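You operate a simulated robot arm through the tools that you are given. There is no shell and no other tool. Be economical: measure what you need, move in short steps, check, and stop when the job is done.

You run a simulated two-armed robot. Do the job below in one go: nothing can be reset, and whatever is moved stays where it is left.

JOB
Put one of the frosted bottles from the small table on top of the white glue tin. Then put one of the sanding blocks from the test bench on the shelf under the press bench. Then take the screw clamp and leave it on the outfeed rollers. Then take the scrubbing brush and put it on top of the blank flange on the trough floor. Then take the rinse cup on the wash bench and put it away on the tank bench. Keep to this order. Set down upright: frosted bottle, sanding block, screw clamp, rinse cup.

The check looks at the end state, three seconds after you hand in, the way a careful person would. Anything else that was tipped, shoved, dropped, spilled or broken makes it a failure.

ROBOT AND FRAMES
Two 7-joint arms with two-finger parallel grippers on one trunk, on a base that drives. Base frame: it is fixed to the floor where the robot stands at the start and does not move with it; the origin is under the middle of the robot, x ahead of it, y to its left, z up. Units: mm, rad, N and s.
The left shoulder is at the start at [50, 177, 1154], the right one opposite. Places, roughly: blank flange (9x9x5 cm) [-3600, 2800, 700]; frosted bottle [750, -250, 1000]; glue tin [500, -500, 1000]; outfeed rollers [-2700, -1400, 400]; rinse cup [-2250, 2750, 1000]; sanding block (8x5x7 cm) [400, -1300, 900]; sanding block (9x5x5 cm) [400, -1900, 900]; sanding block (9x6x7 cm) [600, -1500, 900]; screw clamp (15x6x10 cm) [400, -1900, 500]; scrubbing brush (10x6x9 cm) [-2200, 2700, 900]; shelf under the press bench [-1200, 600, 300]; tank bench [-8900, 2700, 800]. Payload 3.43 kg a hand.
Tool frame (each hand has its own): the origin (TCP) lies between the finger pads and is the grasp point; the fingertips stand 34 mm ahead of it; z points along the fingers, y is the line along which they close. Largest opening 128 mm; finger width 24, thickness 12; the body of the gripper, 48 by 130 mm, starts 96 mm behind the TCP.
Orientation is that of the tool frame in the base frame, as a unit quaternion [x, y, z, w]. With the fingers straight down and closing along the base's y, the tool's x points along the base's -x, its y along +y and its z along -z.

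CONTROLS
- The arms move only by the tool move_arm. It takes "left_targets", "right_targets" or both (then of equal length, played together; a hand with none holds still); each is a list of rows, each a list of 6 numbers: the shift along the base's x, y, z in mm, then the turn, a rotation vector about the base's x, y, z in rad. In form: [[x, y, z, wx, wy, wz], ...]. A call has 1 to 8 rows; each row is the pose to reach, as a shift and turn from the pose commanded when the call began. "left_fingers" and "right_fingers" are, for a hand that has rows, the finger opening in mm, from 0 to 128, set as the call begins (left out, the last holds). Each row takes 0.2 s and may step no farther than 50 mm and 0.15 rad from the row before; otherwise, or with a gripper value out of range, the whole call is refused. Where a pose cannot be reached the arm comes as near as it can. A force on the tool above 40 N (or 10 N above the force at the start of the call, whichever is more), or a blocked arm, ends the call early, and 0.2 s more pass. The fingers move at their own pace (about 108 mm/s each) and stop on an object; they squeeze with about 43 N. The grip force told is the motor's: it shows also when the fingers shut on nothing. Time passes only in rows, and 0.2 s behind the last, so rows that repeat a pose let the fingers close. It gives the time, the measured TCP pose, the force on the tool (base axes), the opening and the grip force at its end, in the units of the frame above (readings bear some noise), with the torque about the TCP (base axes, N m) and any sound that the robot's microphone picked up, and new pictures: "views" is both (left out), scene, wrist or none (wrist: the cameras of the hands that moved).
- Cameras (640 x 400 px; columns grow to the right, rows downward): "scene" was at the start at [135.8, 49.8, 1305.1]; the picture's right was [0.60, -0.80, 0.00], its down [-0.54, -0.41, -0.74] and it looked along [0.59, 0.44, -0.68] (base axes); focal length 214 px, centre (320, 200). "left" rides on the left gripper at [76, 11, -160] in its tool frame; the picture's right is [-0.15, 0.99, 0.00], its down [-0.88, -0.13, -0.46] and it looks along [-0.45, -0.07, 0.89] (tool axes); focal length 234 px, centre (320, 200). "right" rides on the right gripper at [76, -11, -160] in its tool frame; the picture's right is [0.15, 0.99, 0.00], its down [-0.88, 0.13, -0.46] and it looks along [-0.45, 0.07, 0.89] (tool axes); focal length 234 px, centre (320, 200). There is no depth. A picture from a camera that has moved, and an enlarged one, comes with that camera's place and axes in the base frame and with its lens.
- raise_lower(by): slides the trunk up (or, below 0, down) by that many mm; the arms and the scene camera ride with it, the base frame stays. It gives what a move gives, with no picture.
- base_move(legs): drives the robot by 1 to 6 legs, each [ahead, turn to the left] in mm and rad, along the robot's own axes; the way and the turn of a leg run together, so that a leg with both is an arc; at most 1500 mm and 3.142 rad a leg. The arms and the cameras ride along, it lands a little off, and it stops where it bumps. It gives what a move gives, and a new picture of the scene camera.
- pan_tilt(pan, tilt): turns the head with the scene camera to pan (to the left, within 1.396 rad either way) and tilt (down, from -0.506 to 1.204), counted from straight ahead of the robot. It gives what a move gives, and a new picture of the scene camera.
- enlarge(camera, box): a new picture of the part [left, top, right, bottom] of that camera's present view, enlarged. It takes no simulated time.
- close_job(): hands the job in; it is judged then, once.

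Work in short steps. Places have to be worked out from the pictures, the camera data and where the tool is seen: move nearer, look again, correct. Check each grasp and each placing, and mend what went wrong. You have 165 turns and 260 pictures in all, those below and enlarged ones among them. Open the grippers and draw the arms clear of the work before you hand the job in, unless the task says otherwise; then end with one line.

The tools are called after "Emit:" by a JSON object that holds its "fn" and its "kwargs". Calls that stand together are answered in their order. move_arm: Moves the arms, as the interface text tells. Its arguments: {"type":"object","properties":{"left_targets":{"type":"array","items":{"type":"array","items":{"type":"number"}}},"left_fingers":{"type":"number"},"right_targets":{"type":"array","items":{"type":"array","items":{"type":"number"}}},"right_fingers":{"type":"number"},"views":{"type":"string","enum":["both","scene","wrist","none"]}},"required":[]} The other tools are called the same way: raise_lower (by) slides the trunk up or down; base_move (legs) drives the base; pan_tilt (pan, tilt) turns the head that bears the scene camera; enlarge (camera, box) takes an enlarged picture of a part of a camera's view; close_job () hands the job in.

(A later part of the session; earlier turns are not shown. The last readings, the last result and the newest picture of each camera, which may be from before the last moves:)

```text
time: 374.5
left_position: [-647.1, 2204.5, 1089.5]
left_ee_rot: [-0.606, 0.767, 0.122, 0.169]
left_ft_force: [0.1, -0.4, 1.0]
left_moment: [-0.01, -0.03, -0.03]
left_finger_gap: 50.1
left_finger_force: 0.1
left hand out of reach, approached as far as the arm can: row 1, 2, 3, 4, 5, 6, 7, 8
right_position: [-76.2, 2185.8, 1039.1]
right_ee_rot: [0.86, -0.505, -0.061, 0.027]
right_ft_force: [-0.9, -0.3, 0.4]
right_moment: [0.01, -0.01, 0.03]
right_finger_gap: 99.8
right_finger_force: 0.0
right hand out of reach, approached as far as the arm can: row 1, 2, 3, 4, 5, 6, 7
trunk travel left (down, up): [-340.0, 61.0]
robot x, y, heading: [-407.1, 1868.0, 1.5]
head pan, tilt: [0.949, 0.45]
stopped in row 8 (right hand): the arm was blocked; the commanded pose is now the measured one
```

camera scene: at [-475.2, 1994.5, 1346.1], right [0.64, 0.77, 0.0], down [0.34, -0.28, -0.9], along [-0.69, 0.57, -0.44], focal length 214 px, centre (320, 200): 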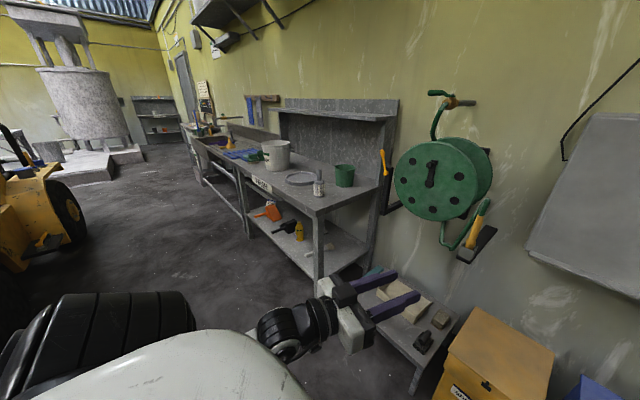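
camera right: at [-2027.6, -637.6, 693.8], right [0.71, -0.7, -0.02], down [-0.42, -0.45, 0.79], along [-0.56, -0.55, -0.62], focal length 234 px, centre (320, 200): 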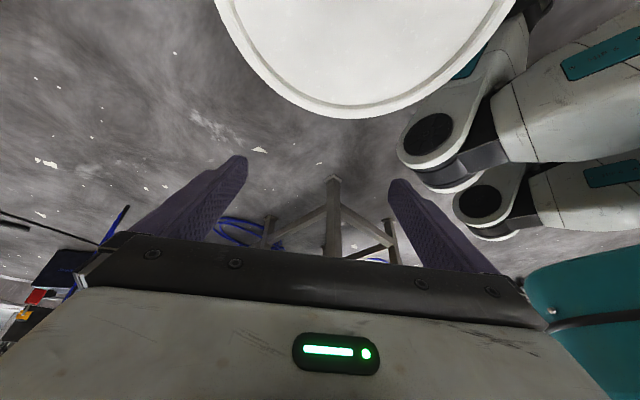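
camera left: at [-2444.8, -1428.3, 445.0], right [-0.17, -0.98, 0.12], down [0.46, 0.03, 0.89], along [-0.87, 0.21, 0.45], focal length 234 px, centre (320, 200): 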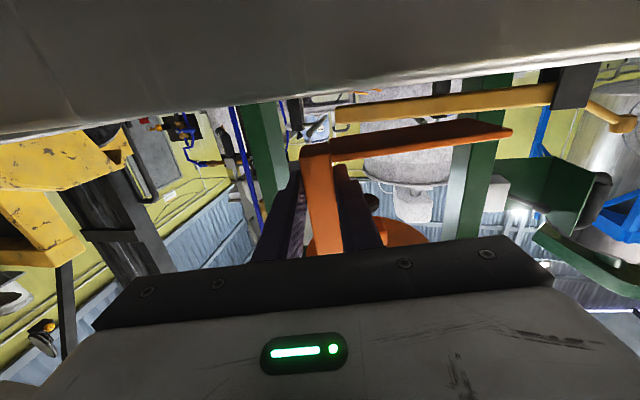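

Nearly there; I finish the rotation to straight down, aligned with the robot's heading, for both hands.

Emit:
{"fn": "move_arm", "kwargs": {"left_targets": [[0, -5, 0, -0.103, 0.021, 0.04], [0, -10, 0, -0.206, 0.042, 0.08], [0, -15, 0, -0.309, 0.062, 0.12], [0, -20, 0, -0.412, 0.083, 0.16], [0, -20, 0, -0.412, 0.083, 0.16], [0, -20, 0, -0.412, 0.083, 0.16]], "right_targets": [[0, 0, 0, -0.011, -0.025, -0.116], [0, 0, 0, -0.021, -0.05, -0.231], [0, 0, 0, -0.032, -0.074, -0.347], [0, 0, 0, -0.042, -0.099, -0.462], [0, 0, 0, -0.053, -0.124, -0.578], [0, 0, 0, -0.053, -0.124, -0.578]], "views": "none"}}

```text
time: 375.9
left_position: [-643.6, 2183.8, 1090.1]
left_ee_rot: [-0.681, 0.732, 0.001, -0.001]
left_ft_force: [0.5, 0.5, 0.6]
left_moment: [-0.02, 0.0, 0.0]
left_finger_gap: 50.0
left_finger_force: 0.2
right_position: [-73.8, 2187.3, 1037.0]
right_ee_rot: [-0.681, 0.732, 0.0, 0.0]
right_ft_force: [0.2, -0.2, -0.5]
right_moment: [0.01, -0.02, 0.0]
right_finger_gap: 100.1
right_finger_force: 0.0
trunk travel left (down, up): [-340.0, 61.0]
robot x, y, heading: [-409.5, 1864.1, 1.503]
head pan, tilt: [0.949, 0.45]
```

Both tools are straight down. I drive west along y≈1865 and turn to face the wash bench near the brush.

Emit:
{"fn": "base_move", "kwargs": {"legs": [[0, 1.639], [1400, 0], [480, 0], [0, -1.5708]]}}

Emit:
{"fn": "pan_tilt", "kwargs": {"pan": -0.15, "tilt": 0.6}}

```text
time: 393.2
left_position: [-2560.5, 2096.6, 1090.6]
left_ee_rot: [0.719, -0.695, -0.001, 0.001]
left_ft_force: [-0.6, -0.2, -0.3]
left_moment: [-0.01, 0.0, -0.02]
left_finger_gap: 49.8
left_finger_force: 0.0
right_position: [-1993.0, 2158.5, 1037.2]
right_ee_rot: [0.719, -0.695, -0.001, -0.001]
right_ft_force: [-1.1, -1.0, -0.5]
right_moment: [0.01, 0.02, -0.02]
right_finger_gap: 100.0
right_finger_force: 0.1
trunk travel left (down, up): [-340.0, 61.0]
robot x, y, heading: [-2293.7, 1806.8, 1.607]
head pan, tilt: [0.949, 0.45]
camera scene: at [-2372.2, 1925.7, 1346.1], right [0.55, 0.83, 0.0], down [0.36, -0.24, -0.9], along [-0.75, 0.5, -0.44], focal length 214 px, centre (320, 200)
```

scene: 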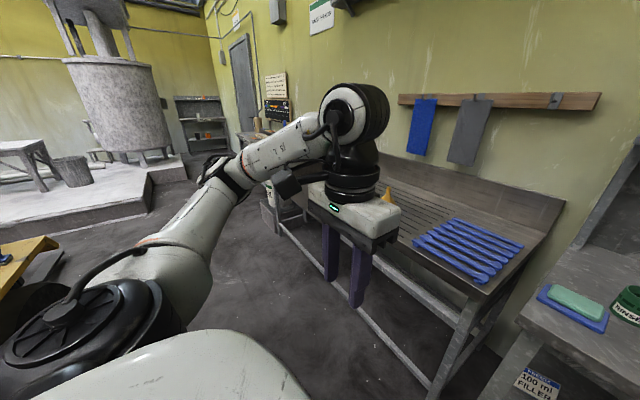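

```text
time: 394.6
left_position: [-2560.9, 2095.2, 1090.8]
left_ee_rot: [0.718, -0.696, 0.0, 0.001]
left_ft_force: [0.0, 0.0, -0.4]
left_moment: [0.01, -0.01, 0.03]
left_finger_gap: 50.1
left_finger_force: 0.0
right_position: [-1992.3, 2159.8, 1038.9]
right_ee_rot: [0.718, -0.696, -0.001, 0.0]
right_ft_force: [-0.3, 1.1, 0.2]
right_moment: [0.01, 0.03, 0.0]
right_finger_gap: 100.0
right_finger_force: 0.1
trunk travel left (down, up): [-340.0, 61.0]
robot x, y, heading: [-2290.6, 1802.2, 1.613]
head pan, tilt: [-0.15, 0.6]
camera scene: at [-2285.7, 1962.7, 1332.5], right [0.99, -0.11, 0.0], down [-0.06, -0.56, -0.83], along [0.09, 0.82, -0.56], focal length 214 px, centre (320, 200)
```

scene: 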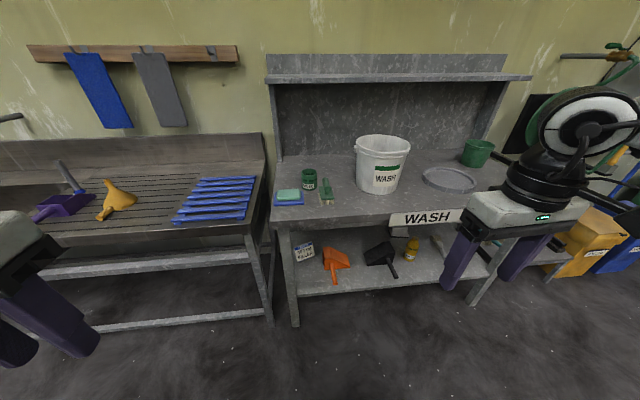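

The bench's left end carries the green sponge on a blue pad, the rinse cup and the green brush. I enlarge.

Emit:
{"fn": "enlarge", "kwargs": {"camera": "scene", "box": [260, 150, 370, 220]}}

```text
5.71 times, centred on (315, 185) of scene
camera zoom: at [-2285.7, 1962.7, 1332.5], right [0.99, -0.11, 0.0], down [-0.06, -0.56, -0.83], along [0.09, 0.82, -0.56], focal length 1226 px, centre (349, 286)
```

zoom: 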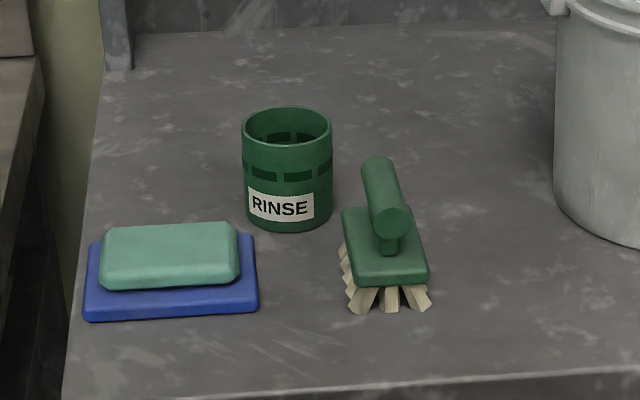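

Brush handle at ≈(-2188,2638), cup at ≈(-2246,2740), bench ≈860. The brush handle runs along y, so default closing along x fits. I drive up so the brush lies at rel ≈(480,-200).

Emit:
{"fn": "base_move", "kwargs": {"legs": [[0, 0.217], [370, 0], [0, -0.26]]}}

Emit:
{"fn": "move_arm", "kwargs": {"right_targets": [[0, 35, 0, 0, 0, 0], [0, 70, 0, 0, 0, 0], [0, 100, 0, 0, 0, 0], [0, 100, 0, 0, 0, 0]], "right_fingers": 80, "views": "wrist"}}

```text
time: 398.6
left_position: [-2646.3, 2466.1, 1091.0]
left_ee_rot: [-0.704, 0.71, 0.0, -0.002]
left_ft_force: [0.8, -0.2, -0.1]
left_moment: [0.05, 0.03, -0.01]
left_finger_gap: 50.4
left_finger_force: 0.1
right_position: [-2076.3, 2506.5, 1036.8]
right_ee_rot: [-0.705, 0.709, 0.001, 0.0]
right_ft_force: [-0.1, 0.7, 1.0]
right_moment: [0.01, 0.02, 0.0]
right_finger_gap: 99.8
right_finger_force: 0.1
trunk travel left (down, up): [-340.0, 61.0]
robot x, y, heading: [-2391.4, 2167.3, 1.57]
head pan, tilt: [-0.15, 0.6]
camera scene: at [-2375.5, 2321.9, 1332.5], right [0.99, -0.15, 0.0], down [-0.09, -0.56, -0.83], along [0.13, 0.82, -0.56], focal length 214 px, centre (320, 200)
```

scene: 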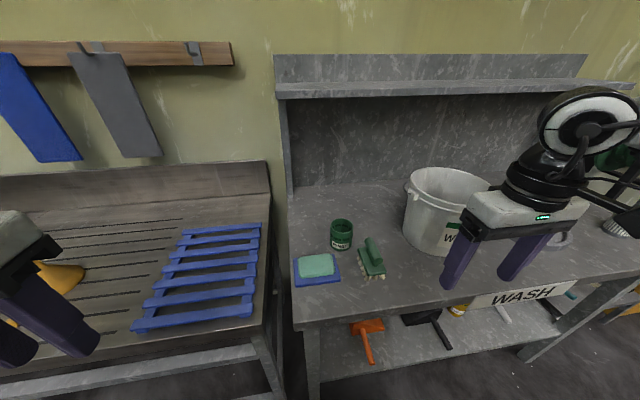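

```text
time: 399.6
left_position: [-2646.0, 2466.6, 1089.4]
left_ee_rot: [-0.705, 0.71, 0.001, 0.0]
left_ft_force: [-0.3, 0.8, 0.6]
left_moment: [-0.03, 0.0, -0.02]
left_finger_gap: 49.9
left_finger_force: 0.2
right_position: [-2075.9, 2608.5, 1038.0]
right_ee_rot: [-0.704, 0.71, 0.001, 0.001]
right_ft_force: [0.0, 0.0, 0.0]
right_moment: [0.03, 0.0, 0.0]
right_finger_gap: 79.8
right_finger_force: 0.0
trunk travel left (down, up): [-340.0, 61.0]
robot x, y, heading: [-2390.0, 2167.7, 1.565]
head pan, tilt: [-0.15, 0.6]
camera right: at [-2065.0, 2531.7, 1197.9], right [-0.99, -0.14, 0.0], down [-0.12, 0.88, 0.46], along [-0.06, 0.45, -0.89], focal length 234 px, centre (320, 200)
```

right: 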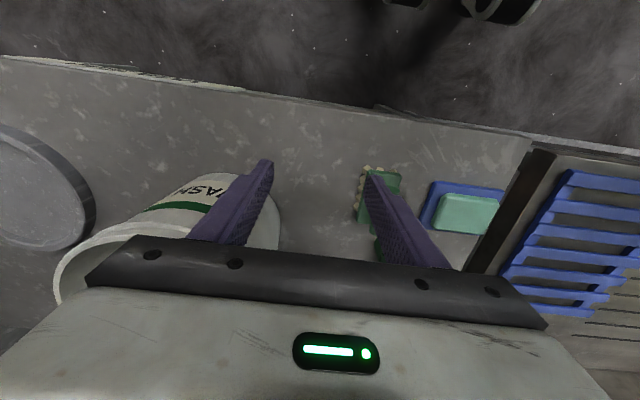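

Brush at ≈(-2184,2664); the bucket is close on the +x side. I move the hand over the brush at the same height and look down.

Emit:
{"fn": "move_arm", "kwargs": {"right_targets": [[-40, 5, 0, 0, 0, 0], [-80, 15, 0, 0, 0, 0], [-108, 25, 0, 0, 0, 0], [-108, 25, 0, 0, 0, 0]], "views": "wrist"}}

```text
time: 400.6
left_position: [-2645.6, 2466.3, 1090.6]
left_ee_rot: [-0.704, 0.71, 0.0, 0.0]
left_ft_force: [0.6, 0.0, 0.3]
left_moment: [-0.04, 0.02, 0.0]
left_finger_gap: 50.0
left_finger_force: 0.0
right_position: [-2184.7, 2631.5, 1036.6]
right_ee_rot: [-0.704, 0.71, 0.0, 0.0]
right_ft_force: [0.1, -0.9, 0.2]
right_moment: [0.0, 0.01, 0.01]
right_finger_gap: 80.0
right_finger_force: 0.1
trunk travel left (down, up): [-340.0, 61.0]
robot x, y, heading: [-2392.0, 2166.9, 1.565]
head pan, tilt: [-0.15, 0.6]
camera right: at [-2172.6, 2555.2, 1197.3], right [-0.99, -0.14, 0.0], down [-0.12, 0.88, 0.46], along [-0.06, 0.45, -0.89], focal length 234 px, centre (320, 200)
```

right: 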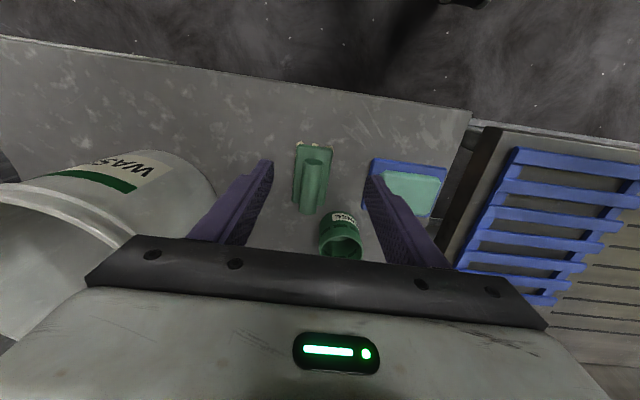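

Handle centre ≈(-2177,2669), aligned with the tool. I go over it and down to TCP z≈938, then close.

Emit:
{"fn": "move_arm", "kwargs": {"right_targets": [[4, 20, 0, 0, 0, 0], [8, 38, 0, 0, 0, 0], [8, 38, -40, 0, 0, 0], [8, 38, -80, 0, 0, 0], [8, 38, -98, 0, 0, 0], [8, 38, -98, 0, 0, 0]], "views": "wrist"}}

```text
time: 402.0
left_position: [-2644.6, 2466.3, 1090.3]
left_ee_rot: [-0.705, 0.709, 0.001, -0.001]
left_ft_force: [-0.3, -0.2, 0.3]
left_moment: [-0.02, 0.02, 0.02]
left_finger_gap: 50.1
left_finger_force: 0.0
right_position: [-2176.1, 2668.3, 939.3]
right_ee_rot: [-0.706, 0.709, 0.0, 0.001]
right_ft_force: [0.4, 0.6, -1.0]
right_moment: [-0.01, -0.05, 0.0]
right_finger_gap: 80.1
right_finger_force: 0.1
trunk travel left (down, up): [-340.0, 61.0]
robot x, y, heading: [-2387.6, 2167.1, 1.567]
head pan, tilt: [-0.15, 0.6]
camera right: at [-2165.6, 2592.7, 1099.4], right [-0.99, -0.14, 0.0], down [-0.12, 0.88, 0.46], along [-0.06, 0.45, -0.89], focal length 234 px, centre (320, 200)
```

right: 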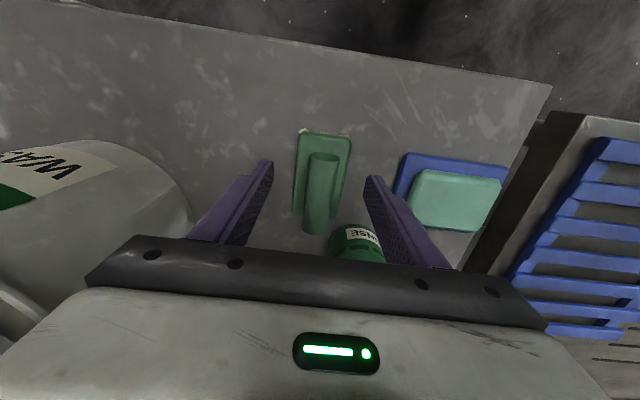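

The sizes in view suggest the brush sits ~25 mm lower than assumed. I go down in small steps to ≈913 (guarding contact) and close there.

Emit:
{"fn": "move_arm", "kwargs": {"right_targets": [[0, 0, -8, 0, 0, 0], [0, 0, -16, 0, 0, 0], [0, 0, -24, 0, 0, 0], [0, 0, -24, 0, 0, 0]], "views": "none"}}

Emit:
{"fn": "move_arm", "kwargs": {"right_targets": [[0, 0, 0, 0, 0, 0], [0, 0, 0, 0, 0, 0], [0, 0, 0, 0, 0, 0]], "right_fingers": 10, "views": "wrist"}}

```text
time: 403.0
left_position: [-2644.6, 2466.7, 1091.5]
left_ee_rot: [-0.704, 0.71, -0.001, -0.002]
left_ft_force: [-0.3, 0.8, 0.1]
left_moment: [0.01, -0.02, 0.02]
left_finger_gap: 50.1
left_finger_force: 0.1
right_position: [-2176.7, 2669.9, 915.5]
right_ee_rot: [-0.704, 0.71, 0.001, 0.0]
right_ft_force: [0.4, 0.0, 0.2]
right_moment: [0.03, 0.01, -0.02]
right_finger_gap: 80.0
right_finger_force: 0.0
trunk travel left (down, up): [-340.0, 61.0]
robot x, y, heading: [-2388.3, 2165.0, 1.567]
head pan, tilt: [-0.15, 0.6]
```

```text
time: 403.8
left_position: [-2646.5, 2466.8, 1091.1]
left_ee_rot: [-0.704, 0.71, 0.0, -0.001]
left_ft_force: [0.2, -0.2, 1.0]
left_moment: [0.03, -0.01, -0.01]
left_finger_gap: 50.1
left_finger_force: 0.0
right_position: [-2177.5, 2668.6, 914.8]
right_ee_rot: [-0.705, 0.709, 0.0, 0.0]
right_ft_force: [-0.1, -0.3, -0.1]
right_moment: [0.04, -0.04, 0.02]
right_finger_gap: 23.9
right_finger_force: 42.9
trunk travel left (down, up): [-340.0, 61.0]
robot x, y, heading: [-2387.1, 2164.9, 1.569]
head pan, tilt: [-0.15, 0.6]
camera right: at [-2165.2, 2593.9, 1075.8], right [-0.99, -0.14, 0.0], down [-0.12, 0.88, 0.46], along [-0.06, 0.45, -0.89], focal length 234 px, centre (320, 200)
```

right: 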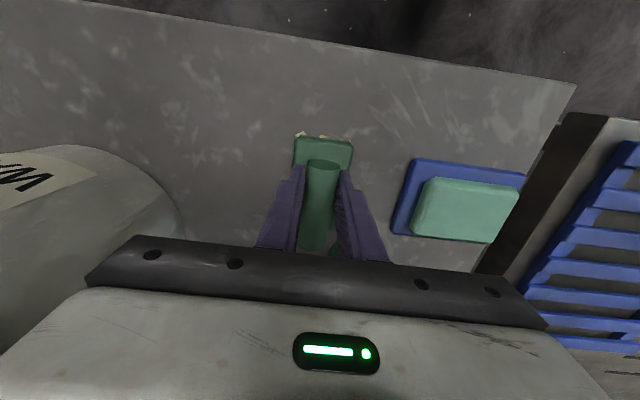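

The handle is gripped (23.9 mm). I lift it well clear, back off, and drive west to the trough.

Emit:
{"fn": "move_arm", "kwargs": {"right_targets": [[0, 0, 40, 0, 0, 0], [0, 0, 85, 0, 0, 0], [0, -20, 125, 0, 0, 0], [0, -60, 150, 0, 0, 0], [0, -100, 150, 0, 0, 0]], "views": "none"}}

Emit:
{"fn": "base_move", "kwargs": {"legs": [[-250, 0], [0, 1.5708], [1400, 0], [0, -1.5708]]}}

Emit:
{"fn": "pan_tilt", "kwargs": {"pan": -0.2, "tilt": 0.6}}

```text
time: 405.0
left_position: [-2644.7, 2465.4, 1090.8]
left_ee_rot: [-0.705, 0.71, 0.001, -0.001]
left_ft_force: [-0.4, -0.8, 0.3]
left_moment: [0.01, -0.01, 0.0]
left_finger_gap: 50.2
left_finger_force: 0.1
right_position: [-2178.3, 2569.8, 1063.3]
right_ee_rot: [-0.705, 0.709, 0.0, 0.0]
right_ft_force: [0.1, -0.6, -1.7]
right_moment: [-0.04, -0.01, 0.0]
right_finger_gap: 24.0
right_finger_force: 43.4
trunk travel left (down, up): [-340.0, 61.0]
robot x, y, heading: [-2386.6, 2167.7, 1.568]
head pan, tilt: [-0.15, 0.6]
```

```text
time: 420.9
left_position: [-4038.2, 2219.2, 1090.5]
left_ee_rot: [0.713, -0.702, 0.0, 0.001]
left_ft_force: [0.5, 0.5, -0.5]
left_moment: [0.0, 0.03, -0.01]
left_finger_gap: 49.9
left_finger_force: 0.1
right_position: [-3573.8, 2335.1, 1063.3]
right_ee_rot: [0.713, -0.701, 0.0, 0.0]
right_ft_force: [0.1, 0.2, -1.1]
right_moment: [-0.01, -0.02, 0.0]
right_finger_gap: 23.9
right_finger_force: 43.1
trunk travel left (down, up): [-340.0, 61.0]
robot x, y, heading: [-3771.2, 1928.4, 1.589]
head pan, tilt: [-0.15, 0.6]
camera scene: at [-3765.5, 2082.0, 1332.5], right [0.99, -0.13, 0.0], down [-0.07, -0.56, -0.83], along [0.11, 0.82, -0.56], focal length 214 px, centre (320, 200)
```

scene: 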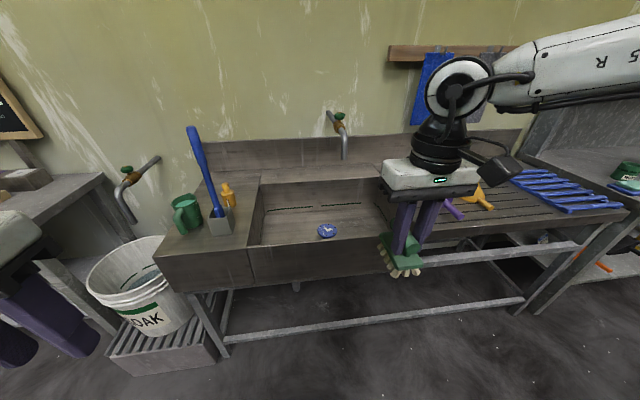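

```text
time: 421.6
left_position: [-4038.8, 2219.8, 1091.2]
left_ee_rot: [0.713, -0.701, -0.001, 0.001]
left_ft_force: [-0.3, -0.4, -0.4]
left_moment: [0.0, -0.01, 0.01]
left_finger_gap: 49.7
left_finger_force: 0.1
right_position: [-3573.4, 2334.7, 1063.8]
right_ee_rot: [0.713, -0.701, 0.0, 0.0]
right_ft_force: [0.5, -0.5, -1.1]
right_moment: [-0.03, 0.01, -0.01]
right_finger_gap: 24.1
right_finger_force: 43.3
trunk travel left (down, up): [-340.0, 61.0]
robot x, y, heading: [-3776.5, 1927.6, 1.591]
head pan, tilt: [-0.201, 0.6]
camera scene: at [-3761.2, 2081.3, 1332.5], right [0.98, -0.18, 0.0], down [-0.1, -0.56, -0.83], along [0.15, 0.81, -0.56], focal length 214 px, centre (320, 200)
```

scene: 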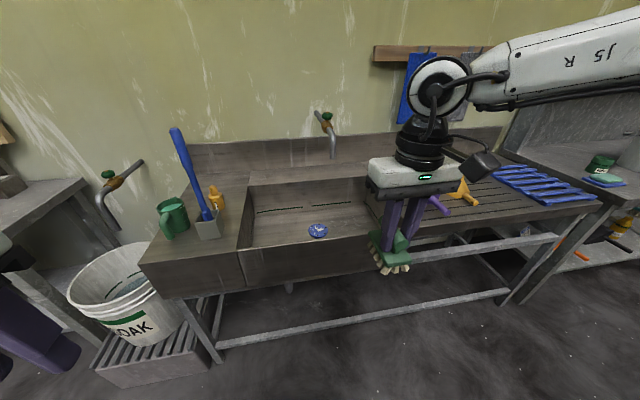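

I see a round blue thing on the trough floor; I enlarge to check whether it is the blank flange.

Emit:
{"fn": "enlarge", "kwargs": {"camera": "scene", "box": [230, 160, 400, 280]}}

```text
3.33 times, centred on (315, 220) of scene
camera zoom: at [-3761.2, 2081.3, 1332.5], right [0.98, -0.18, 0.0], down [-0.1, -0.56, -0.83], along [0.15, 0.81, -0.56], focal length 715 px, centre (337, 133)
```

zoom: 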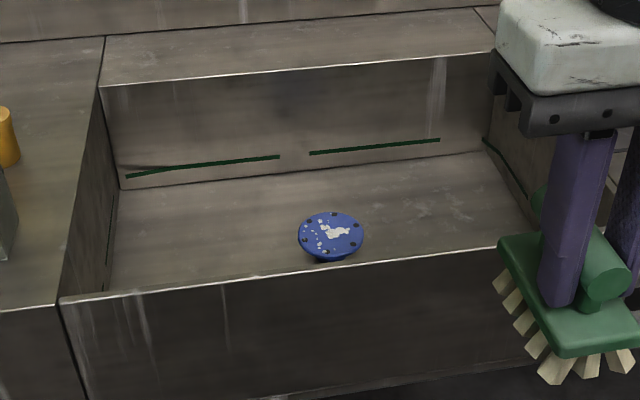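

That is the blank flange: top centre ≈(-3638,2785), z≈690. A tall blue brush stands near where my left hand would pass, so I draw the left hand back first, then drive up.

Emit:
{"fn": "move_arm", "kwargs": {"left_targets": [[0, -40, 0, 0, 0, 0], [0, -80, 0, 0, 0, 0], [0, -120, 0, 0, 0, 0], [0, -140, 20, 0, 0, 0]], "views": "none"}}

Emit:
{"fn": "base_move", "kwargs": {"legs": [[0, 0.14], [370, 0], [0, -0.16]]}}

Emit:
{"fn": "move_arm", "kwargs": {"right_targets": [[0, 0, 0, 0, 0, 0]], "views": "wrist"}}

```text
time: 422.6
left_position: [-4037.5, 2088.1, 1125.1]
left_ee_rot: [0.713, -0.701, 0.001, 0.001]
left_ft_force: [0.5, -1.1, 0.0]
left_moment: [0.0, 0.0, -0.03]
left_finger_gap: 50.0
left_finger_force: 0.1
left hand out of reach, approached as far as the arm can: row 3, 4
right_position: [-3573.3, 2333.8, 1063.4]
right_ee_rot: [0.712, -0.702, -0.001, 0.0]
right_ft_force: [-0.8, -0.2, -1.1]
right_moment: [0.02, -0.02, 0.01]
right_finger_gap: 24.2
right_finger_force: 42.9
trunk travel left (down, up): [-340.0, 61.0]
robot x, y, heading: [-3772.7, 1922.3, 1.589]
head pan, tilt: [-0.201, 0.6]
```

```text
time: 426.2
left_position: [-4089.7, 2454.4, 1125.7]
left_ee_rot: [-0.703, 0.711, 0.0, -0.001]
left_ft_force: [0.0, 0.2, -0.2]
left_moment: [-0.01, 0.0, -0.01]
left_finger_gap: 49.8
left_finger_force: 0.1
right_position: [-3617.5, 2686.8, 1063.6]
right_ee_rot: [-0.703, 0.711, 0.0, 0.0]
right_ft_force: [0.2, 0.2, 0.1]
right_moment: [0.01, 0.0, 0.01]
right_finger_gap: 23.9
right_finger_force: 43.3
trunk travel left (down, up): [-340.0, 61.0]
robot x, y, heading: [-3829.1, 2279.3, 1.563]
head pan, tilt: [-0.201, 0.6]
camera scene: at [-3812.8, 2439.1, 1332.5], right [0.98, -0.21, 0.0], down [-0.12, -0.55, -0.83], along [0.17, 0.81, -0.56], focal length 214 px, centre (320, 200)
```

scene: 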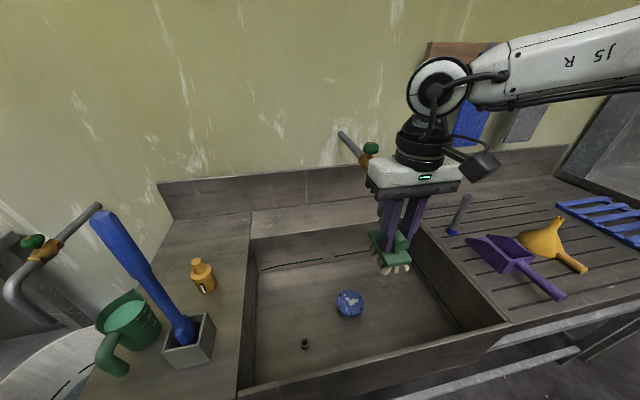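

```text
time: 426.6
left_position: [-4089.0, 2454.1, 1126.6]
left_ee_rot: [-0.703, 0.711, 0.0, -0.001]
left_ft_force: [-0.1, -0.5, 0.3]
left_moment: [0.0, 0.0, -0.03]
left_finger_gap: 49.9
left_finger_force: 0.1
right_position: [-3618.6, 2687.1, 1062.8]
right_ee_rot: [-0.703, 0.711, 0.0, 0.0]
right_ft_force: [0.3, 0.3, -0.8]
right_moment: [-0.01, 0.0, -0.02]
right_finger_gap: 23.8
right_finger_force: 43.0
trunk travel left (down, up): [-340.0, 61.0]
robot x, y, heading: [-3832.6, 2280.2, 1.566]
head pan, tilt: [-0.201, 0.6]
camera right: at [-3607.7, 2612.0, 1224.3], right [-0.99, -0.14, 0.0], down [-0.12, 0.88, 0.46], along [-0.06, 0.45, -0.89], focal length 234 px, centre (320, 200)
```

right: 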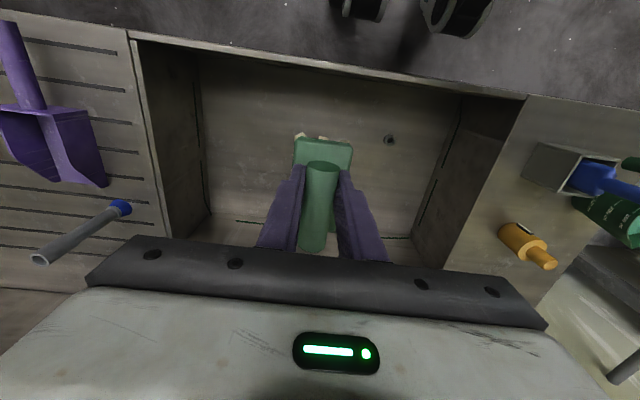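

Triangulating the two scene views: flange top at ≈(-3638,2801,667). The brush's body centre is ~15 mm ahead of the TCP and its underside ≈78 mm below it. I move over the flange and descend to TCP ≈795.

Emit:
{"fn": "move_arm", "kwargs": {"right_targets": [[-10, 48, 0, 0, 0, 0], [-20, 97, 0, 0, 0, 0], [-20, 99, -45, 0, 0, 0], [-20, 99, -90, 0, 0, 0], [-20, 99, -135, 0, 0, 0], [-20, 99, -180, 0, 0, 0], [-20, 99, -225, 0, 0, 0], [-20, 99, -268, 0, 0, 0]], "views": "both"}}

```text
time: 427.5
left_position: [-4088.7, 2452.6, 1125.5]
left_ee_rot: [-0.704, 0.711, 0.0, 0.0]
left_ft_force: [-1.1, 0.3, 0.1]
left_moment: [0.01, -0.01, 0.01]
left_finger_gap: 50.2
left_finger_force: 0.0
right_position: [-3641.0, 2785.2, 1001.9]
right_ee_rot: [-0.701, 0.713, 0.001, 0.004]
right_ft_force: [-1.0, -9.3, 1.8]
right_moment: [0.9, -0.34, -0.53]
right_finger_gap: 24.1
right_finger_force: 43.2
trunk travel left (down, up): [-340.0, 61.0]
robot x, y, heading: [-3831.2, 2280.5, 1.562]
head pan, tilt: [-0.201, 0.6]
stopped in row 4 (right hand): the force on the tool passed its limit (the readings are from after the stop); the commanded pose is now the measured one
camera scene: at [-3813.2, 2438.0, 1332.7], right [0.98, -0.21, 0.0], down [-0.12, -0.55, -0.83], along [0.17, 0.81, -0.56], focal length 214 px, centre (320, 200)
camera right: at [-3629.6, 2708.0, 1163.4], right [-0.99, -0.13, -0.01], down [-0.12, 0.88, 0.46], along [-0.06, 0.46, -0.89], focal length 234 px, centre (320, 200)
```

scene: 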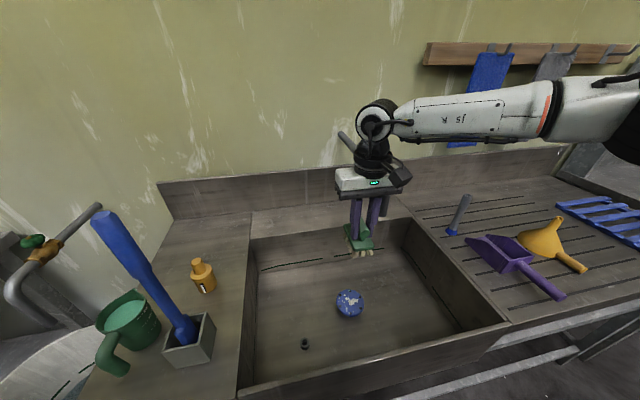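
right: 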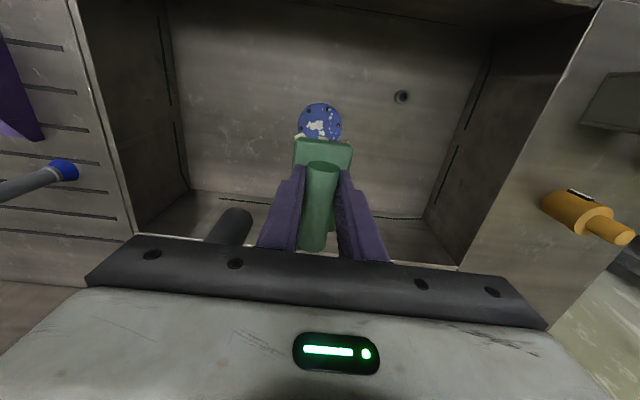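

The hand brushed the tap over the trough. Flange from this closer view: ≈(-3639,2790). I back off 24 mm, lean the tool 0.12 rad so the wrist stays clear of the tap, and descend again.

Emit:
{"fn": "move_arm", "kwargs": {"right_targets": [[0, -24, 12, 0.06, 0, 0], [2, -24, 12, 0.13, 0, 0], [2, -24, -30, 0.13, 0, 0], [2, -24, -70, 0.13, 0, 0], [2, -24, -110, 0.13, 0, 0], [2, -24, -150, 0.13, 0, 0], [2, -24, -190, 0.13, 0, 0], [2, -24, -225, 0.13, 0, 0]], "views": "both"}}

```text
time: 429.3
left_position: [-4088.9, 2453.3, 1125.2]
left_ee_rot: [-0.703, 0.711, 0.0, -0.001]
left_ft_force: [-0.4, 0.7, 0.6]
left_moment: [0.07, 0.03, 0.01]
left_finger_gap: 50.4
left_finger_force: 0.1
right_position: [-3601.1, 2737.5, 815.3]
right_ee_rot: [-0.7, 0.711, 0.048, 0.05]
right_ft_force: [0.0, -0.8, -0.7]
right_moment: [-0.04, 0.01, 0.01]
right_finger_gap: 24.0
right_finger_force: 43.3
right hand out of reach, approached as far as the arm can: row 6, 7, 8
trunk travel left (down, up): [-340.0, 61.0]
robot x, y, heading: [-3831.6, 2282.4, 1.563]
head pan, tilt: [-0.201, 0.6]
camera scene: at [-3812.9, 2439.0, 1332.5], right [0.98, -0.21, 0.0], down [-0.12, -0.55, -0.83], along [0.17, 0.81, -0.56], focal length 214 px, centre (320, 200)
camera right: at [-3591.7, 2640.4, 965.2], right [-0.99, -0.13, -0.02], down [-0.12, 0.81, 0.57], along [-0.06, 0.57, -0.82], focal length 234 px, centre (320, 200)
```

scene: 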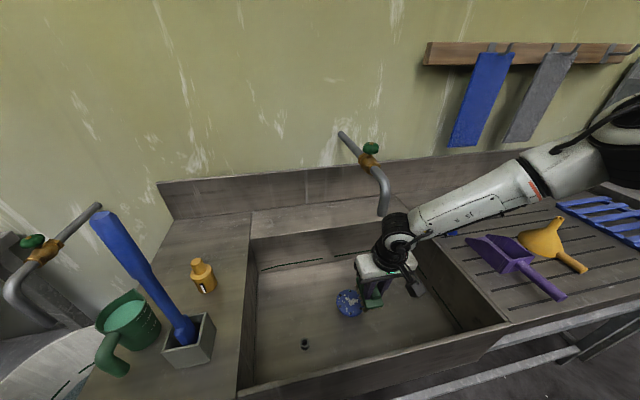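
right: 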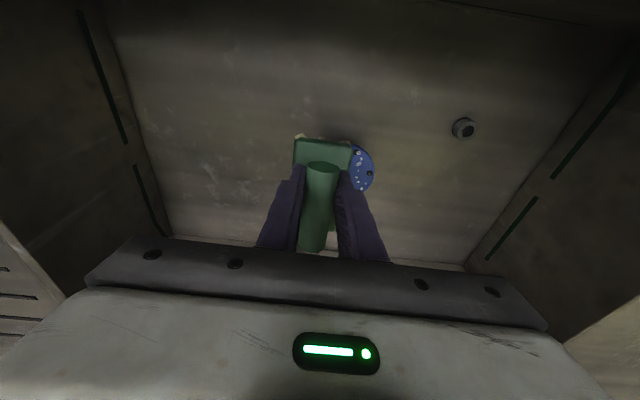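

The hand hit its low-reach limit at z=815 and slid 38 mm aside. I lift it, recentre, and lower the trunk 200 mm instead, so the arm works at a comfortable height.

Emit:
{"fn": "move_arm", "kwargs": {"right_targets": [[0, 0, 48, 0, 0, 0], [0, 0, 96, 0, 0, 0], [-12, 6, 142, 0, 0, 0], [-26, 14, 185, 0, 0, 0], [-38, 22, 205, 0, 0, 0], [-38, 22, 205, 0, 0, 0]], "views": "none"}}

Emit:
{"fn": "raise_lower", "kwargs": {"by": -200}}

Emit:
{"fn": "move_arm", "kwargs": {"right_targets": [[0, 0, -5, 0, 0, 0], [0, 0, -10, 0, 0, 0]], "views": "wrist"}}

```text
time: 430.7
left_position: [-4089.3, 2453.7, 1125.3]
left_ee_rot: [-0.704, 0.711, 0.0, -0.001]
left_ft_force: [-1.1, -0.4, -0.1]
left_moment: [-0.01, 0.0, 0.01]
left_finger_gap: 50.0
left_finger_force: 0.0
right_position: [-3641.5, 2763.3, 1024.2]
right_ee_rot: [-0.7, 0.711, 0.048, 0.05]
right_ft_force: [-0.4, 0.7, -0.9]
right_moment: [-0.08, 0.0, -0.01]
right_finger_gap: 23.6
right_finger_force: 43.1
trunk travel left (down, up): [-340.0, 61.0]
robot x, y, heading: [-3830.4, 2282.9, 1.567]
head pan, tilt: [-0.201, 0.6]
```

```text
time: 432.9
left_position: [-4089.5, 2453.1, 924.7]
left_ee_rot: [-0.704, 0.711, 0.0, -0.001]
left_ft_force: [-0.2, -0.3, -0.8]
left_moment: [0.03, 0.0, 0.01]
left_finger_gap: 49.9
left_finger_force: 0.2
right_position: [-3641.7, 2763.4, 824.0]
right_ee_rot: [-0.7, 0.71, 0.047, 0.051]
right_ft_force: [-0.1, 0.0, -0.9]
right_moment: [-0.02, 0.02, 0.04]
right_finger_gap: 24.0
right_finger_force: 42.9
trunk travel left (down, up): [-140.0, 261.0]
robot x, y, heading: [-3834.5, 2286.0, 1.564]
head pan, tilt: [-0.201, 0.6]
```

```text
time: 433.5
left_position: [-4088.6, 2453.9, 925.7]
left_ee_rot: [-0.703, 0.711, -0.001, 0.0]
left_ft_force: [0.3, 0.1, 0.7]
left_moment: [0.03, -0.02, 0.0]
left_finger_gap: 50.2
left_finger_force: 0.0
right_position: [-3642.3, 2764.1, 814.6]
right_ee_rot: [-0.7, 0.71, 0.048, 0.05]
right_ft_force: [-0.6, -0.4, -1.5]
right_moment: [-0.02, 0.01, 0.03]
right_finger_gap: 23.9
right_finger_force: 42.9
trunk travel left (down, up): [-140.0, 261.0]
robot x, y, heading: [-3830.4, 2280.6, 1.565]
head pan, tilt: [-0.201, 0.6]
camera right: at [-3632.1, 2667.7, 963.6], right [-0.99, -0.13, -0.02], down [-0.12, 0.81, 0.57], along [-0.06, 0.57, -0.82], focal length 234 px, centre (320, 200)
```

right: 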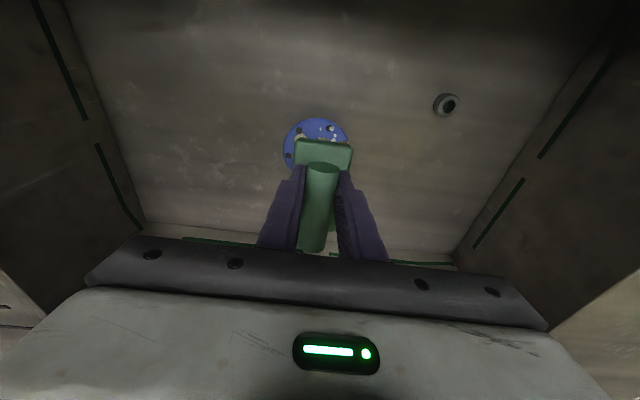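

Flange top confirmed at (-3637,2790,666), and the brush is directly above it. I descend, level the tool again near the bottom, and lower to contact.

Emit:
{"fn": "move_arm", "kwargs": {"right_targets": [[4, 0, -25, 0, 0, 0], [4, 0, -50, 0, 0, 0], [4, 5, -60, -0.065, 0, 0], [4, 10, -60, -0.135, 0, 0], [4, 10, -65, -0.135, 0, 0], [4, 10, -69, -0.135, 0, 0], [4, 10, -72, -0.135, 0, 0], [4, 10, -75, -0.135, 0, 0]], "views": "both"}}

```text
time: 435.3
left_position: [-4090.4, 2450.9, 925.9]
left_ee_rot: [-0.704, 0.71, 0.0, 0.0]
left_ft_force: [-0.9, 0.0, -0.1]
left_moment: [0.0, 0.02, 0.03]
left_finger_gap: 50.0
left_finger_force: 0.1
right_position: [-3638.5, 2775.1, 742.8]
right_ee_rot: [-0.702, 0.713, 0.004, 0.007]
right_ft_force: [4.1, -4.8, 38.8]
right_moment: [-0.06, -0.18, -0.06]
right_finger_gap: 23.8
right_finger_force: 42.7
trunk travel left (down, up): [-140.0, 261.0]
robot x, y, heading: [-3831.0, 2277.0, 1.565]
head pan, tilt: [-0.201, 0.6]
camera scene: at [-3813.9, 2436.1, 1133.5], right [0.98, -0.21, 0.0], down [-0.12, -0.55, -0.83], along [0.17, 0.81, -0.56], focal length 214 px, centre (320, 200)
camera right: at [-3627.9, 2696.9, 903.7], right [-0.99, -0.13, -0.01], down [-0.12, 0.88, 0.47], along [-0.06, 0.47, -0.88], focal length 234 px, centre (320, 200)
```

scene: 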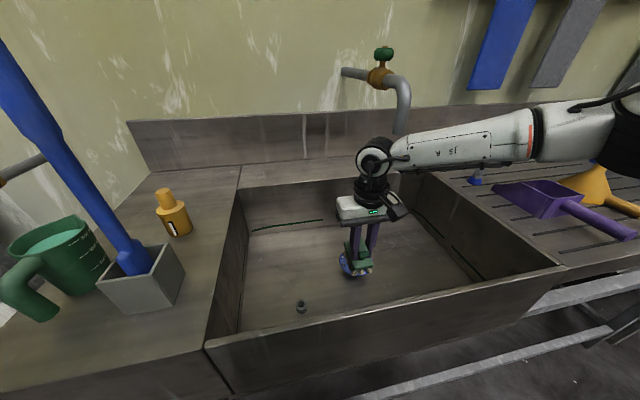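
right: 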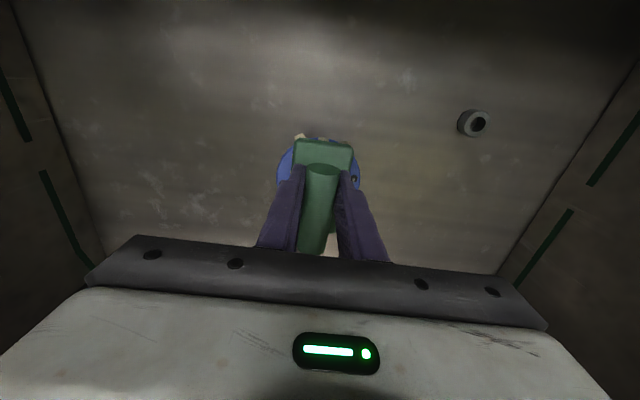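

Contact exactly as computed (39 N, centred). I ease, open, rise straight up, and check the brush.

Emit:
{"fn": "move_arm", "kwargs": {"right_targets": [[0, 0, 2, 0, 0, 0], [0, 0, 3, 0, 0, 0]], "views": "none"}}

Emit:
{"fn": "move_arm", "kwargs": {"right_targets": [[0, 0, 0, 0, 0, 0], [0, 0, 0, 0, 0, 0]], "right_fingers": 60, "views": "none"}}

Emit:
{"fn": "move_arm", "kwargs": {"right_targets": [[0, 0, 30, 0, 0, 0], [0, -5, 65, 0, 0, 0], [0, -15, 105, 0, 0, 0], [0, -40, 140, 0, 0, 0], [0, -75, 170, 0, 0, 0], [0, -110, 200, 0, 0, 0]], "views": "scene"}}

```text
time: 435.9
left_position: [-4090.5, 2452.1, 925.0]
left_ee_rot: [-0.703, 0.711, 0.001, -0.001]
left_ft_force: [0.2, -0.6, 0.5]
left_moment: [0.02, 0.02, 0.02]
left_finger_gap: 50.1
left_finger_force: 0.1
right_position: [-3639.4, 2774.2, 744.1]
right_ee_rot: [-0.703, 0.711, 0.003, 0.005]
right_ft_force: [2.0, 5.8, 21.8]
right_moment: [0.92, 0.03, -0.07]
right_finger_gap: 23.8
right_finger_force: 42.5
trunk travel left (down, up): [-140.0, 261.0]
robot x, y, heading: [-3830.6, 2280.9, 1.565]
head pan, tilt: [-0.201, 0.6]
```

```text
time: 436.5
left_position: [-4089.0, 2452.6, 925.5]
left_ee_rot: [-0.704, 0.711, 0.0, -0.001]
left_ft_force: [0.0, 0.2, 0.8]
left_moment: [-0.02, -0.05, 0.0]
left_finger_gap: 50.0
left_finger_force: 0.1
right_position: [-3637.6, 2771.5, 740.6]
right_ee_rot: [-0.702, 0.712, -0.004, 0.002]
right_ft_force: [0.1, 0.3, -0.3]
right_moment: [0.01, -0.03, -0.01]
right_finger_gap: 59.9
right_finger_force: 0.1
trunk travel left (down, up): [-140.0, 261.0]
robot x, y, heading: [-3830.3, 2285.5, 1.562]
head pan, tilt: [-0.201, 0.6]
```

```text
time: 437.9
left_position: [-4088.8, 2453.1, 926.3]
left_ee_rot: [-0.703, 0.711, 0.0, -0.001]
left_ft_force: [0.5, 0.3, 0.5]
left_moment: [-0.02, -0.01, 0.03]
left_finger_gap: 49.9
left_finger_force: 0.1
right_position: [-3639.8, 2658.2, 940.6]
right_ee_rot: [-0.701, 0.713, -0.001, 0.002]
right_ft_force: [1.1, 0.1, -0.6]
right_moment: [-0.03, 0.0, 0.01]
right_finger_gap: 59.9
right_finger_force: 0.0
trunk travel left (down, up): [-140.0, 261.0]
robot x, y, heading: [-3831.8, 2282.0, 1.564]
head pan, tilt: [-0.201, 0.6]
camera scene: at [-3813.1, 2438.8, 1132.6], right [0.98, -0.21, 0.0], down [-0.12, -0.55, -0.83], along [0.17, 0.81, -0.56], focal length 214 px, centre (320, 200)
```

scene: 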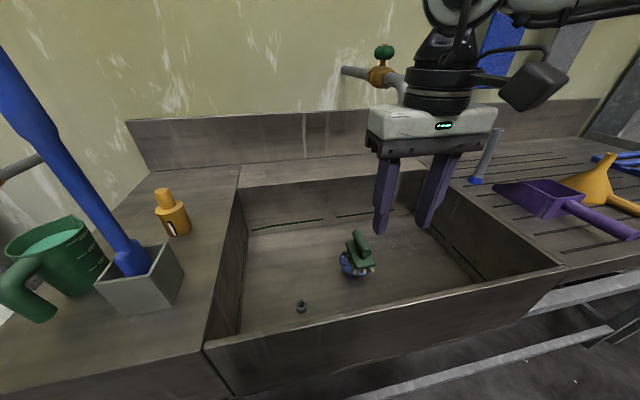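

The brush rests on the flange. I raise the trunk and drive back to the wash bench for the rinse cup.

Emit:
{"fn": "enlarge", "kwargs": {"camera": "scene", "box": [310, 215, 410, 295]}}

Emit:
{"fn": "raise_lower", "kwargs": {"by": 200}}

Emit:
{"fn": "base_move", "kwargs": {"legs": [[-330, 0], [0, -1.566], [1392, 0], [0, 1.5708], [270, 0]]}}

Emit:
{"fn": "move_arm", "kwargs": {"right_targets": [[0, 0, -40, 0, 0, 0], [0, 0, -60, 0, 0, 0]], "right_fingers": 100, "views": "wrist"}}

```text
5.00 times, centred on (360, 255) of scene
camera zoom: at [-3813.1, 2438.8, 1132.6], right [0.98, -0.21, 0.0], down [-0.12, -0.55, -0.83], along [0.17, 0.81, -0.56], focal length 1072 px, centre (120, -75)
```

zoom: 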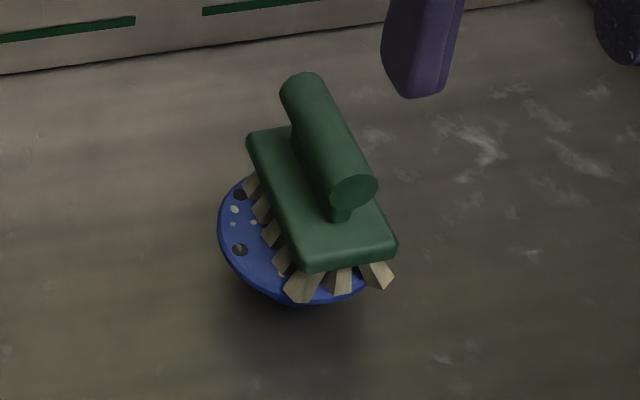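

```text
time: 440.1
left_position: [-4088.9, 2454.0, 1125.5]
left_ee_rot: [-0.703, 0.711, 0.0, -0.001]
left_ft_force: [1.3, -0.2, -0.4]
left_moment: [-0.02, -0.01, 0.06]
left_finger_gap: 49.8
left_finger_force: 0.1
right_position: [-3639.7, 2659.4, 1141.2]
right_ee_rot: [-0.702, 0.712, -0.001, 0.002]
right_ft_force: [-0.8, 0.1, 0.4]
right_moment: [-0.01, 0.01, -0.01]
right_finger_gap: 60.0
right_finger_force: 0.0
trunk travel left (down, up): [-340.0, 61.0]
robot x, y, heading: [-3831.2, 2281.6, 1.565]
head pan, tilt: [-0.201, 0.6]
```

```text
time: 457.9
left_position: [-2711.5, 2396.8, 1125.6]
left_ee_rot: [-0.706, 0.708, 0.001, -0.001]
left_ft_force: [-0.2, 0.8, 0.8]
left_moment: [-0.02, -0.06, -0.02]
left_finger_gap: 50.0
left_finger_force: 0.1
right_position: [-2265.1, 2606.1, 1140.8]
right_ee_rot: [-0.705, 0.71, 0.0, 0.004]
right_ft_force: [-0.1, 0.3, 0.7]
right_moment: [-0.03, -0.01, -0.02]
right_finger_gap: 60.2
right_finger_force: 0.0
trunk travel left (down, up): [-340.0, 61.0]
robot x, y, heading: [-2453.2, 2228.4, 1.57]
head pan, tilt: [-0.201, 0.6]
camera scene: at [-2435.1, 2384.9, 1332.4], right [0.98, -0.2, 0.0], down [-0.11, -0.55, -0.82], along [0.16, 0.81, -0.57], focal length 214 px, centre (320, 200)
```

scene: 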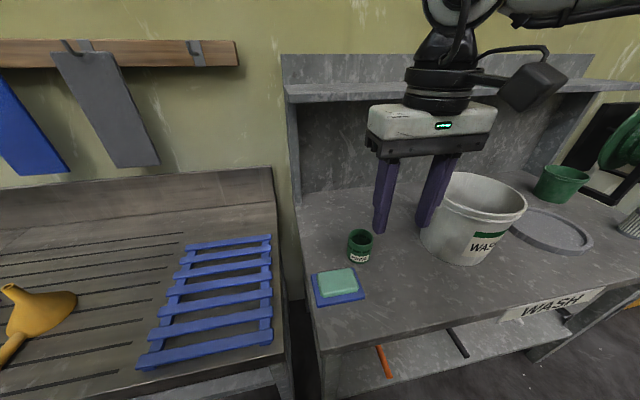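

```text
time: 458.5
left_position: [-2711.1, 2397.2, 1126.6]
left_ee_rot: [-0.706, 0.709, 0.0, -0.001]
left_ft_force: [-0.3, 0.9, -0.3]
left_moment: [0.0, 0.01, 0.02]
left_finger_gap: 50.1
left_finger_force: 0.1
right_position: [-2264.2, 2605.5, 1082.7]
right_ee_rot: [-0.704, 0.71, 0.0, 0.004]
right_ft_force: [1.1, -0.4, 0.4]
right_moment: [-0.01, 0.02, 0.02]
right_finger_gap: 99.9
right_finger_force: 0.0
trunk travel left (down, up): [-340.0, 61.0]
robot x, y, heading: [-2450.6, 2230.6, 1.569]
head pan, tilt: [-0.201, 0.6]
camera right: at [-2253.1, 2529.6, 1243.8], right [-0.99, -0.14, -0.01], down [-0.13, 0.88, 0.46], along [-0.06, 0.46, -0.89], focal length 234 px, centre (320, 200)
```

right: 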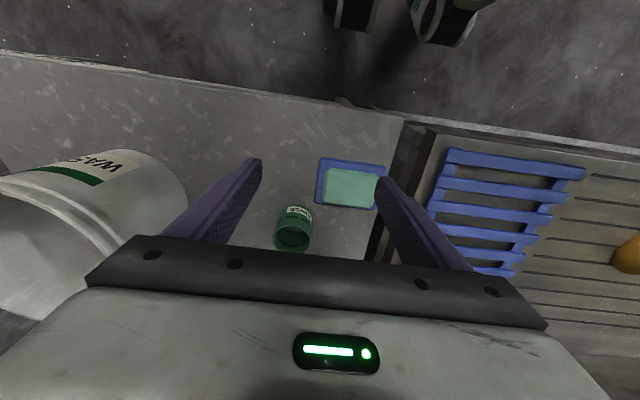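

The brush stands firmly on the flange. Cup axis ≈(-2237,2778), top ≈917, bench ≈837. I drive 70 mm closer, centre over the cup, and descend to TCP ≈885.

Emit:
{"fn": "base_move", "kwargs": {"legs": [[70, 0]]}}

Emit:
{"fn": "move_arm", "kwargs": {"right_targets": [[9, 35, 0, 0, 0, 0], [18, 70, 0, 0, 0, 0], [27, 103, 0, 0, 0, 0], [27, 103, -45, 0, 0, 0], [27, 103, -80, 0, 0, 0], [27, 103, -80, 0, 0, 0]], "views": "wrist"}}

```text
time: 459.5
left_position: [-2711.5, 2467.1, 1125.6]
left_ee_rot: [-0.707, 0.707, 0.0, -0.002]
left_ft_force: [-0.3, 0.2, -0.5]
left_moment: [-0.04, -0.01, 0.01]
left_finger_gap: 50.0
left_finger_force: 0.2
right_position: [-2265.1, 2675.2, 1082.3]
right_ee_rot: [-0.705, 0.71, 0.0, 0.003]
right_ft_force: [1.1, -1.1, -0.7]
right_moment: [0.0, 0.02, 0.0]
right_finger_gap: 100.0
right_finger_force: 0.1
trunk travel left (down, up): [-340.0, 61.0]
robot x, y, heading: [-2449.1, 2297.3, 1.572]
head pan, tilt: [-0.201, 0.6]
camera scene: at [-2435.4, 2454.5, 1332.4], right [0.98, -0.2, 0.0], down [-0.11, -0.55, -0.82], along [0.16, 0.81, -0.57], focal length 214 px, centre (320, 200)
```

scene: 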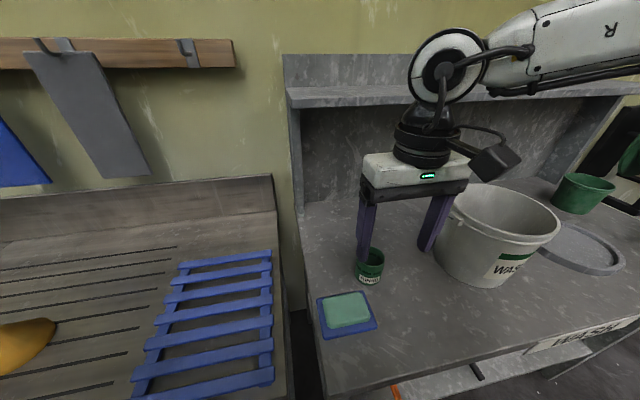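

```text
time: 460.9
left_position: [-2711.3, 2465.8, 1126.6]
left_ee_rot: [-0.707, 0.708, 0.0, -0.001]
left_ft_force: [-0.5, 0.3, -0.5]
left_moment: [-0.02, -0.04, 0.02]
left_finger_gap: 49.9
left_finger_force: 0.0
right_position: [-2236.7, 2780.0, 999.9]
right_ee_rot: [-0.705, 0.709, 0.0, 0.003]
right_ft_force: [0.7, -0.2, 0.3]
right_moment: [0.0, 0.0, 0.0]
right_finger_gap: 100.1
right_finger_force: 0.0
trunk travel left (down, up): [-340.0, 61.0]
robot x, y, heading: [-2455.5, 2295.0, 1.574]
head pan, tilt: [-0.201, 0.6]
camera right: at [-2226.1, 2704.4, 1160.2], right [-0.99, -0.14, -0.01], down [-0.13, 0.88, 0.46], along [-0.06, 0.46, -0.89], focal length 234 px, centre (320, 200)
```

right: 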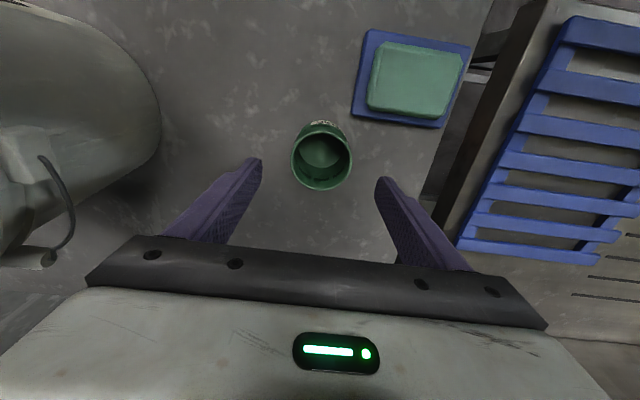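

Centred over the cup. I descend to z≈884 and close.

Emit:
{"fn": "move_arm", "kwargs": {"right_targets": [[-1, 4, -40, 0, 0, 0], [-1, 4, -80, 0, 0, 0], [-1, 4, -105, 0, 0, 0], [-1, 4, -116, 0, 0, 0], [-1, 4, -116, 0, 0, 0]], "views": "none"}}

Emit:
{"fn": "move_arm", "kwargs": {"right_targets": [[0, 0, 0, 0, 0, 0], [0, 0, 0, 0, 0, 0], [0, 0, 0, 0, 0, 0]], "right_fingers": 40, "views": "wrist"}}

```text
time: 462.1
left_position: [-2710.7, 2466.1, 1125.9]
left_ee_rot: [-0.707, 0.707, 0.0, -0.001]
left_ft_force: [0.5, -0.4, 0.3]
left_moment: [-0.01, 0.0, 0.02]
left_finger_gap: 50.0
left_finger_force: 0.0
right_position: [-2238.8, 2783.5, 887.9]
right_ee_rot: [-0.705, 0.709, 0.0, 0.003]
right_ft_force: [-0.2, 0.1, 0.7]
right_moment: [-0.01, -0.05, 0.04]
right_finger_gap: 99.8
right_finger_force: 0.0
trunk travel left (down, up): [-340.0, 61.0]
robot x, y, heading: [-2452.1, 2297.6, 1.57]
head pan, tilt: [-0.201, 0.6]
```

```text
time: 462.9
left_position: [-2711.1, 2466.9, 1125.5]
left_ee_rot: [-0.706, 0.708, 0.0, -0.001]
left_ft_force: [-0.7, 0.0, 0.6]
left_moment: [-0.01, 0.01, 0.01]
left_finger_gap: 49.9
left_finger_force: 0.0
right_position: [-2238.1, 2782.2, 889.0]
right_ee_rot: [-0.705, 0.709, 0.0, 0.004]
right_ft_force: [0.2, 0.4, 0.4]
right_moment: [-0.01, 0.0, 0.0]
right_finger_gap: 64.6
right_finger_force: 42.9
trunk travel left (down, up): [-340.0, 61.0]
robot x, y, heading: [-2452.2, 2300.2, 1.574]
head pan, tilt: [-0.201, 0.6]
camera right: at [-2227.9, 2706.8, 1049.2], right [-0.99, -0.14, -0.01], down [-0.13, 0.88, 0.46], along [-0.06, 0.46, -0.89], focal length 234 px, centre (320, 200)
```

right: 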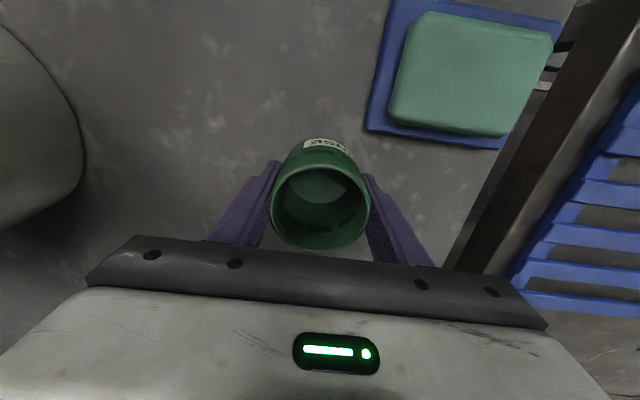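

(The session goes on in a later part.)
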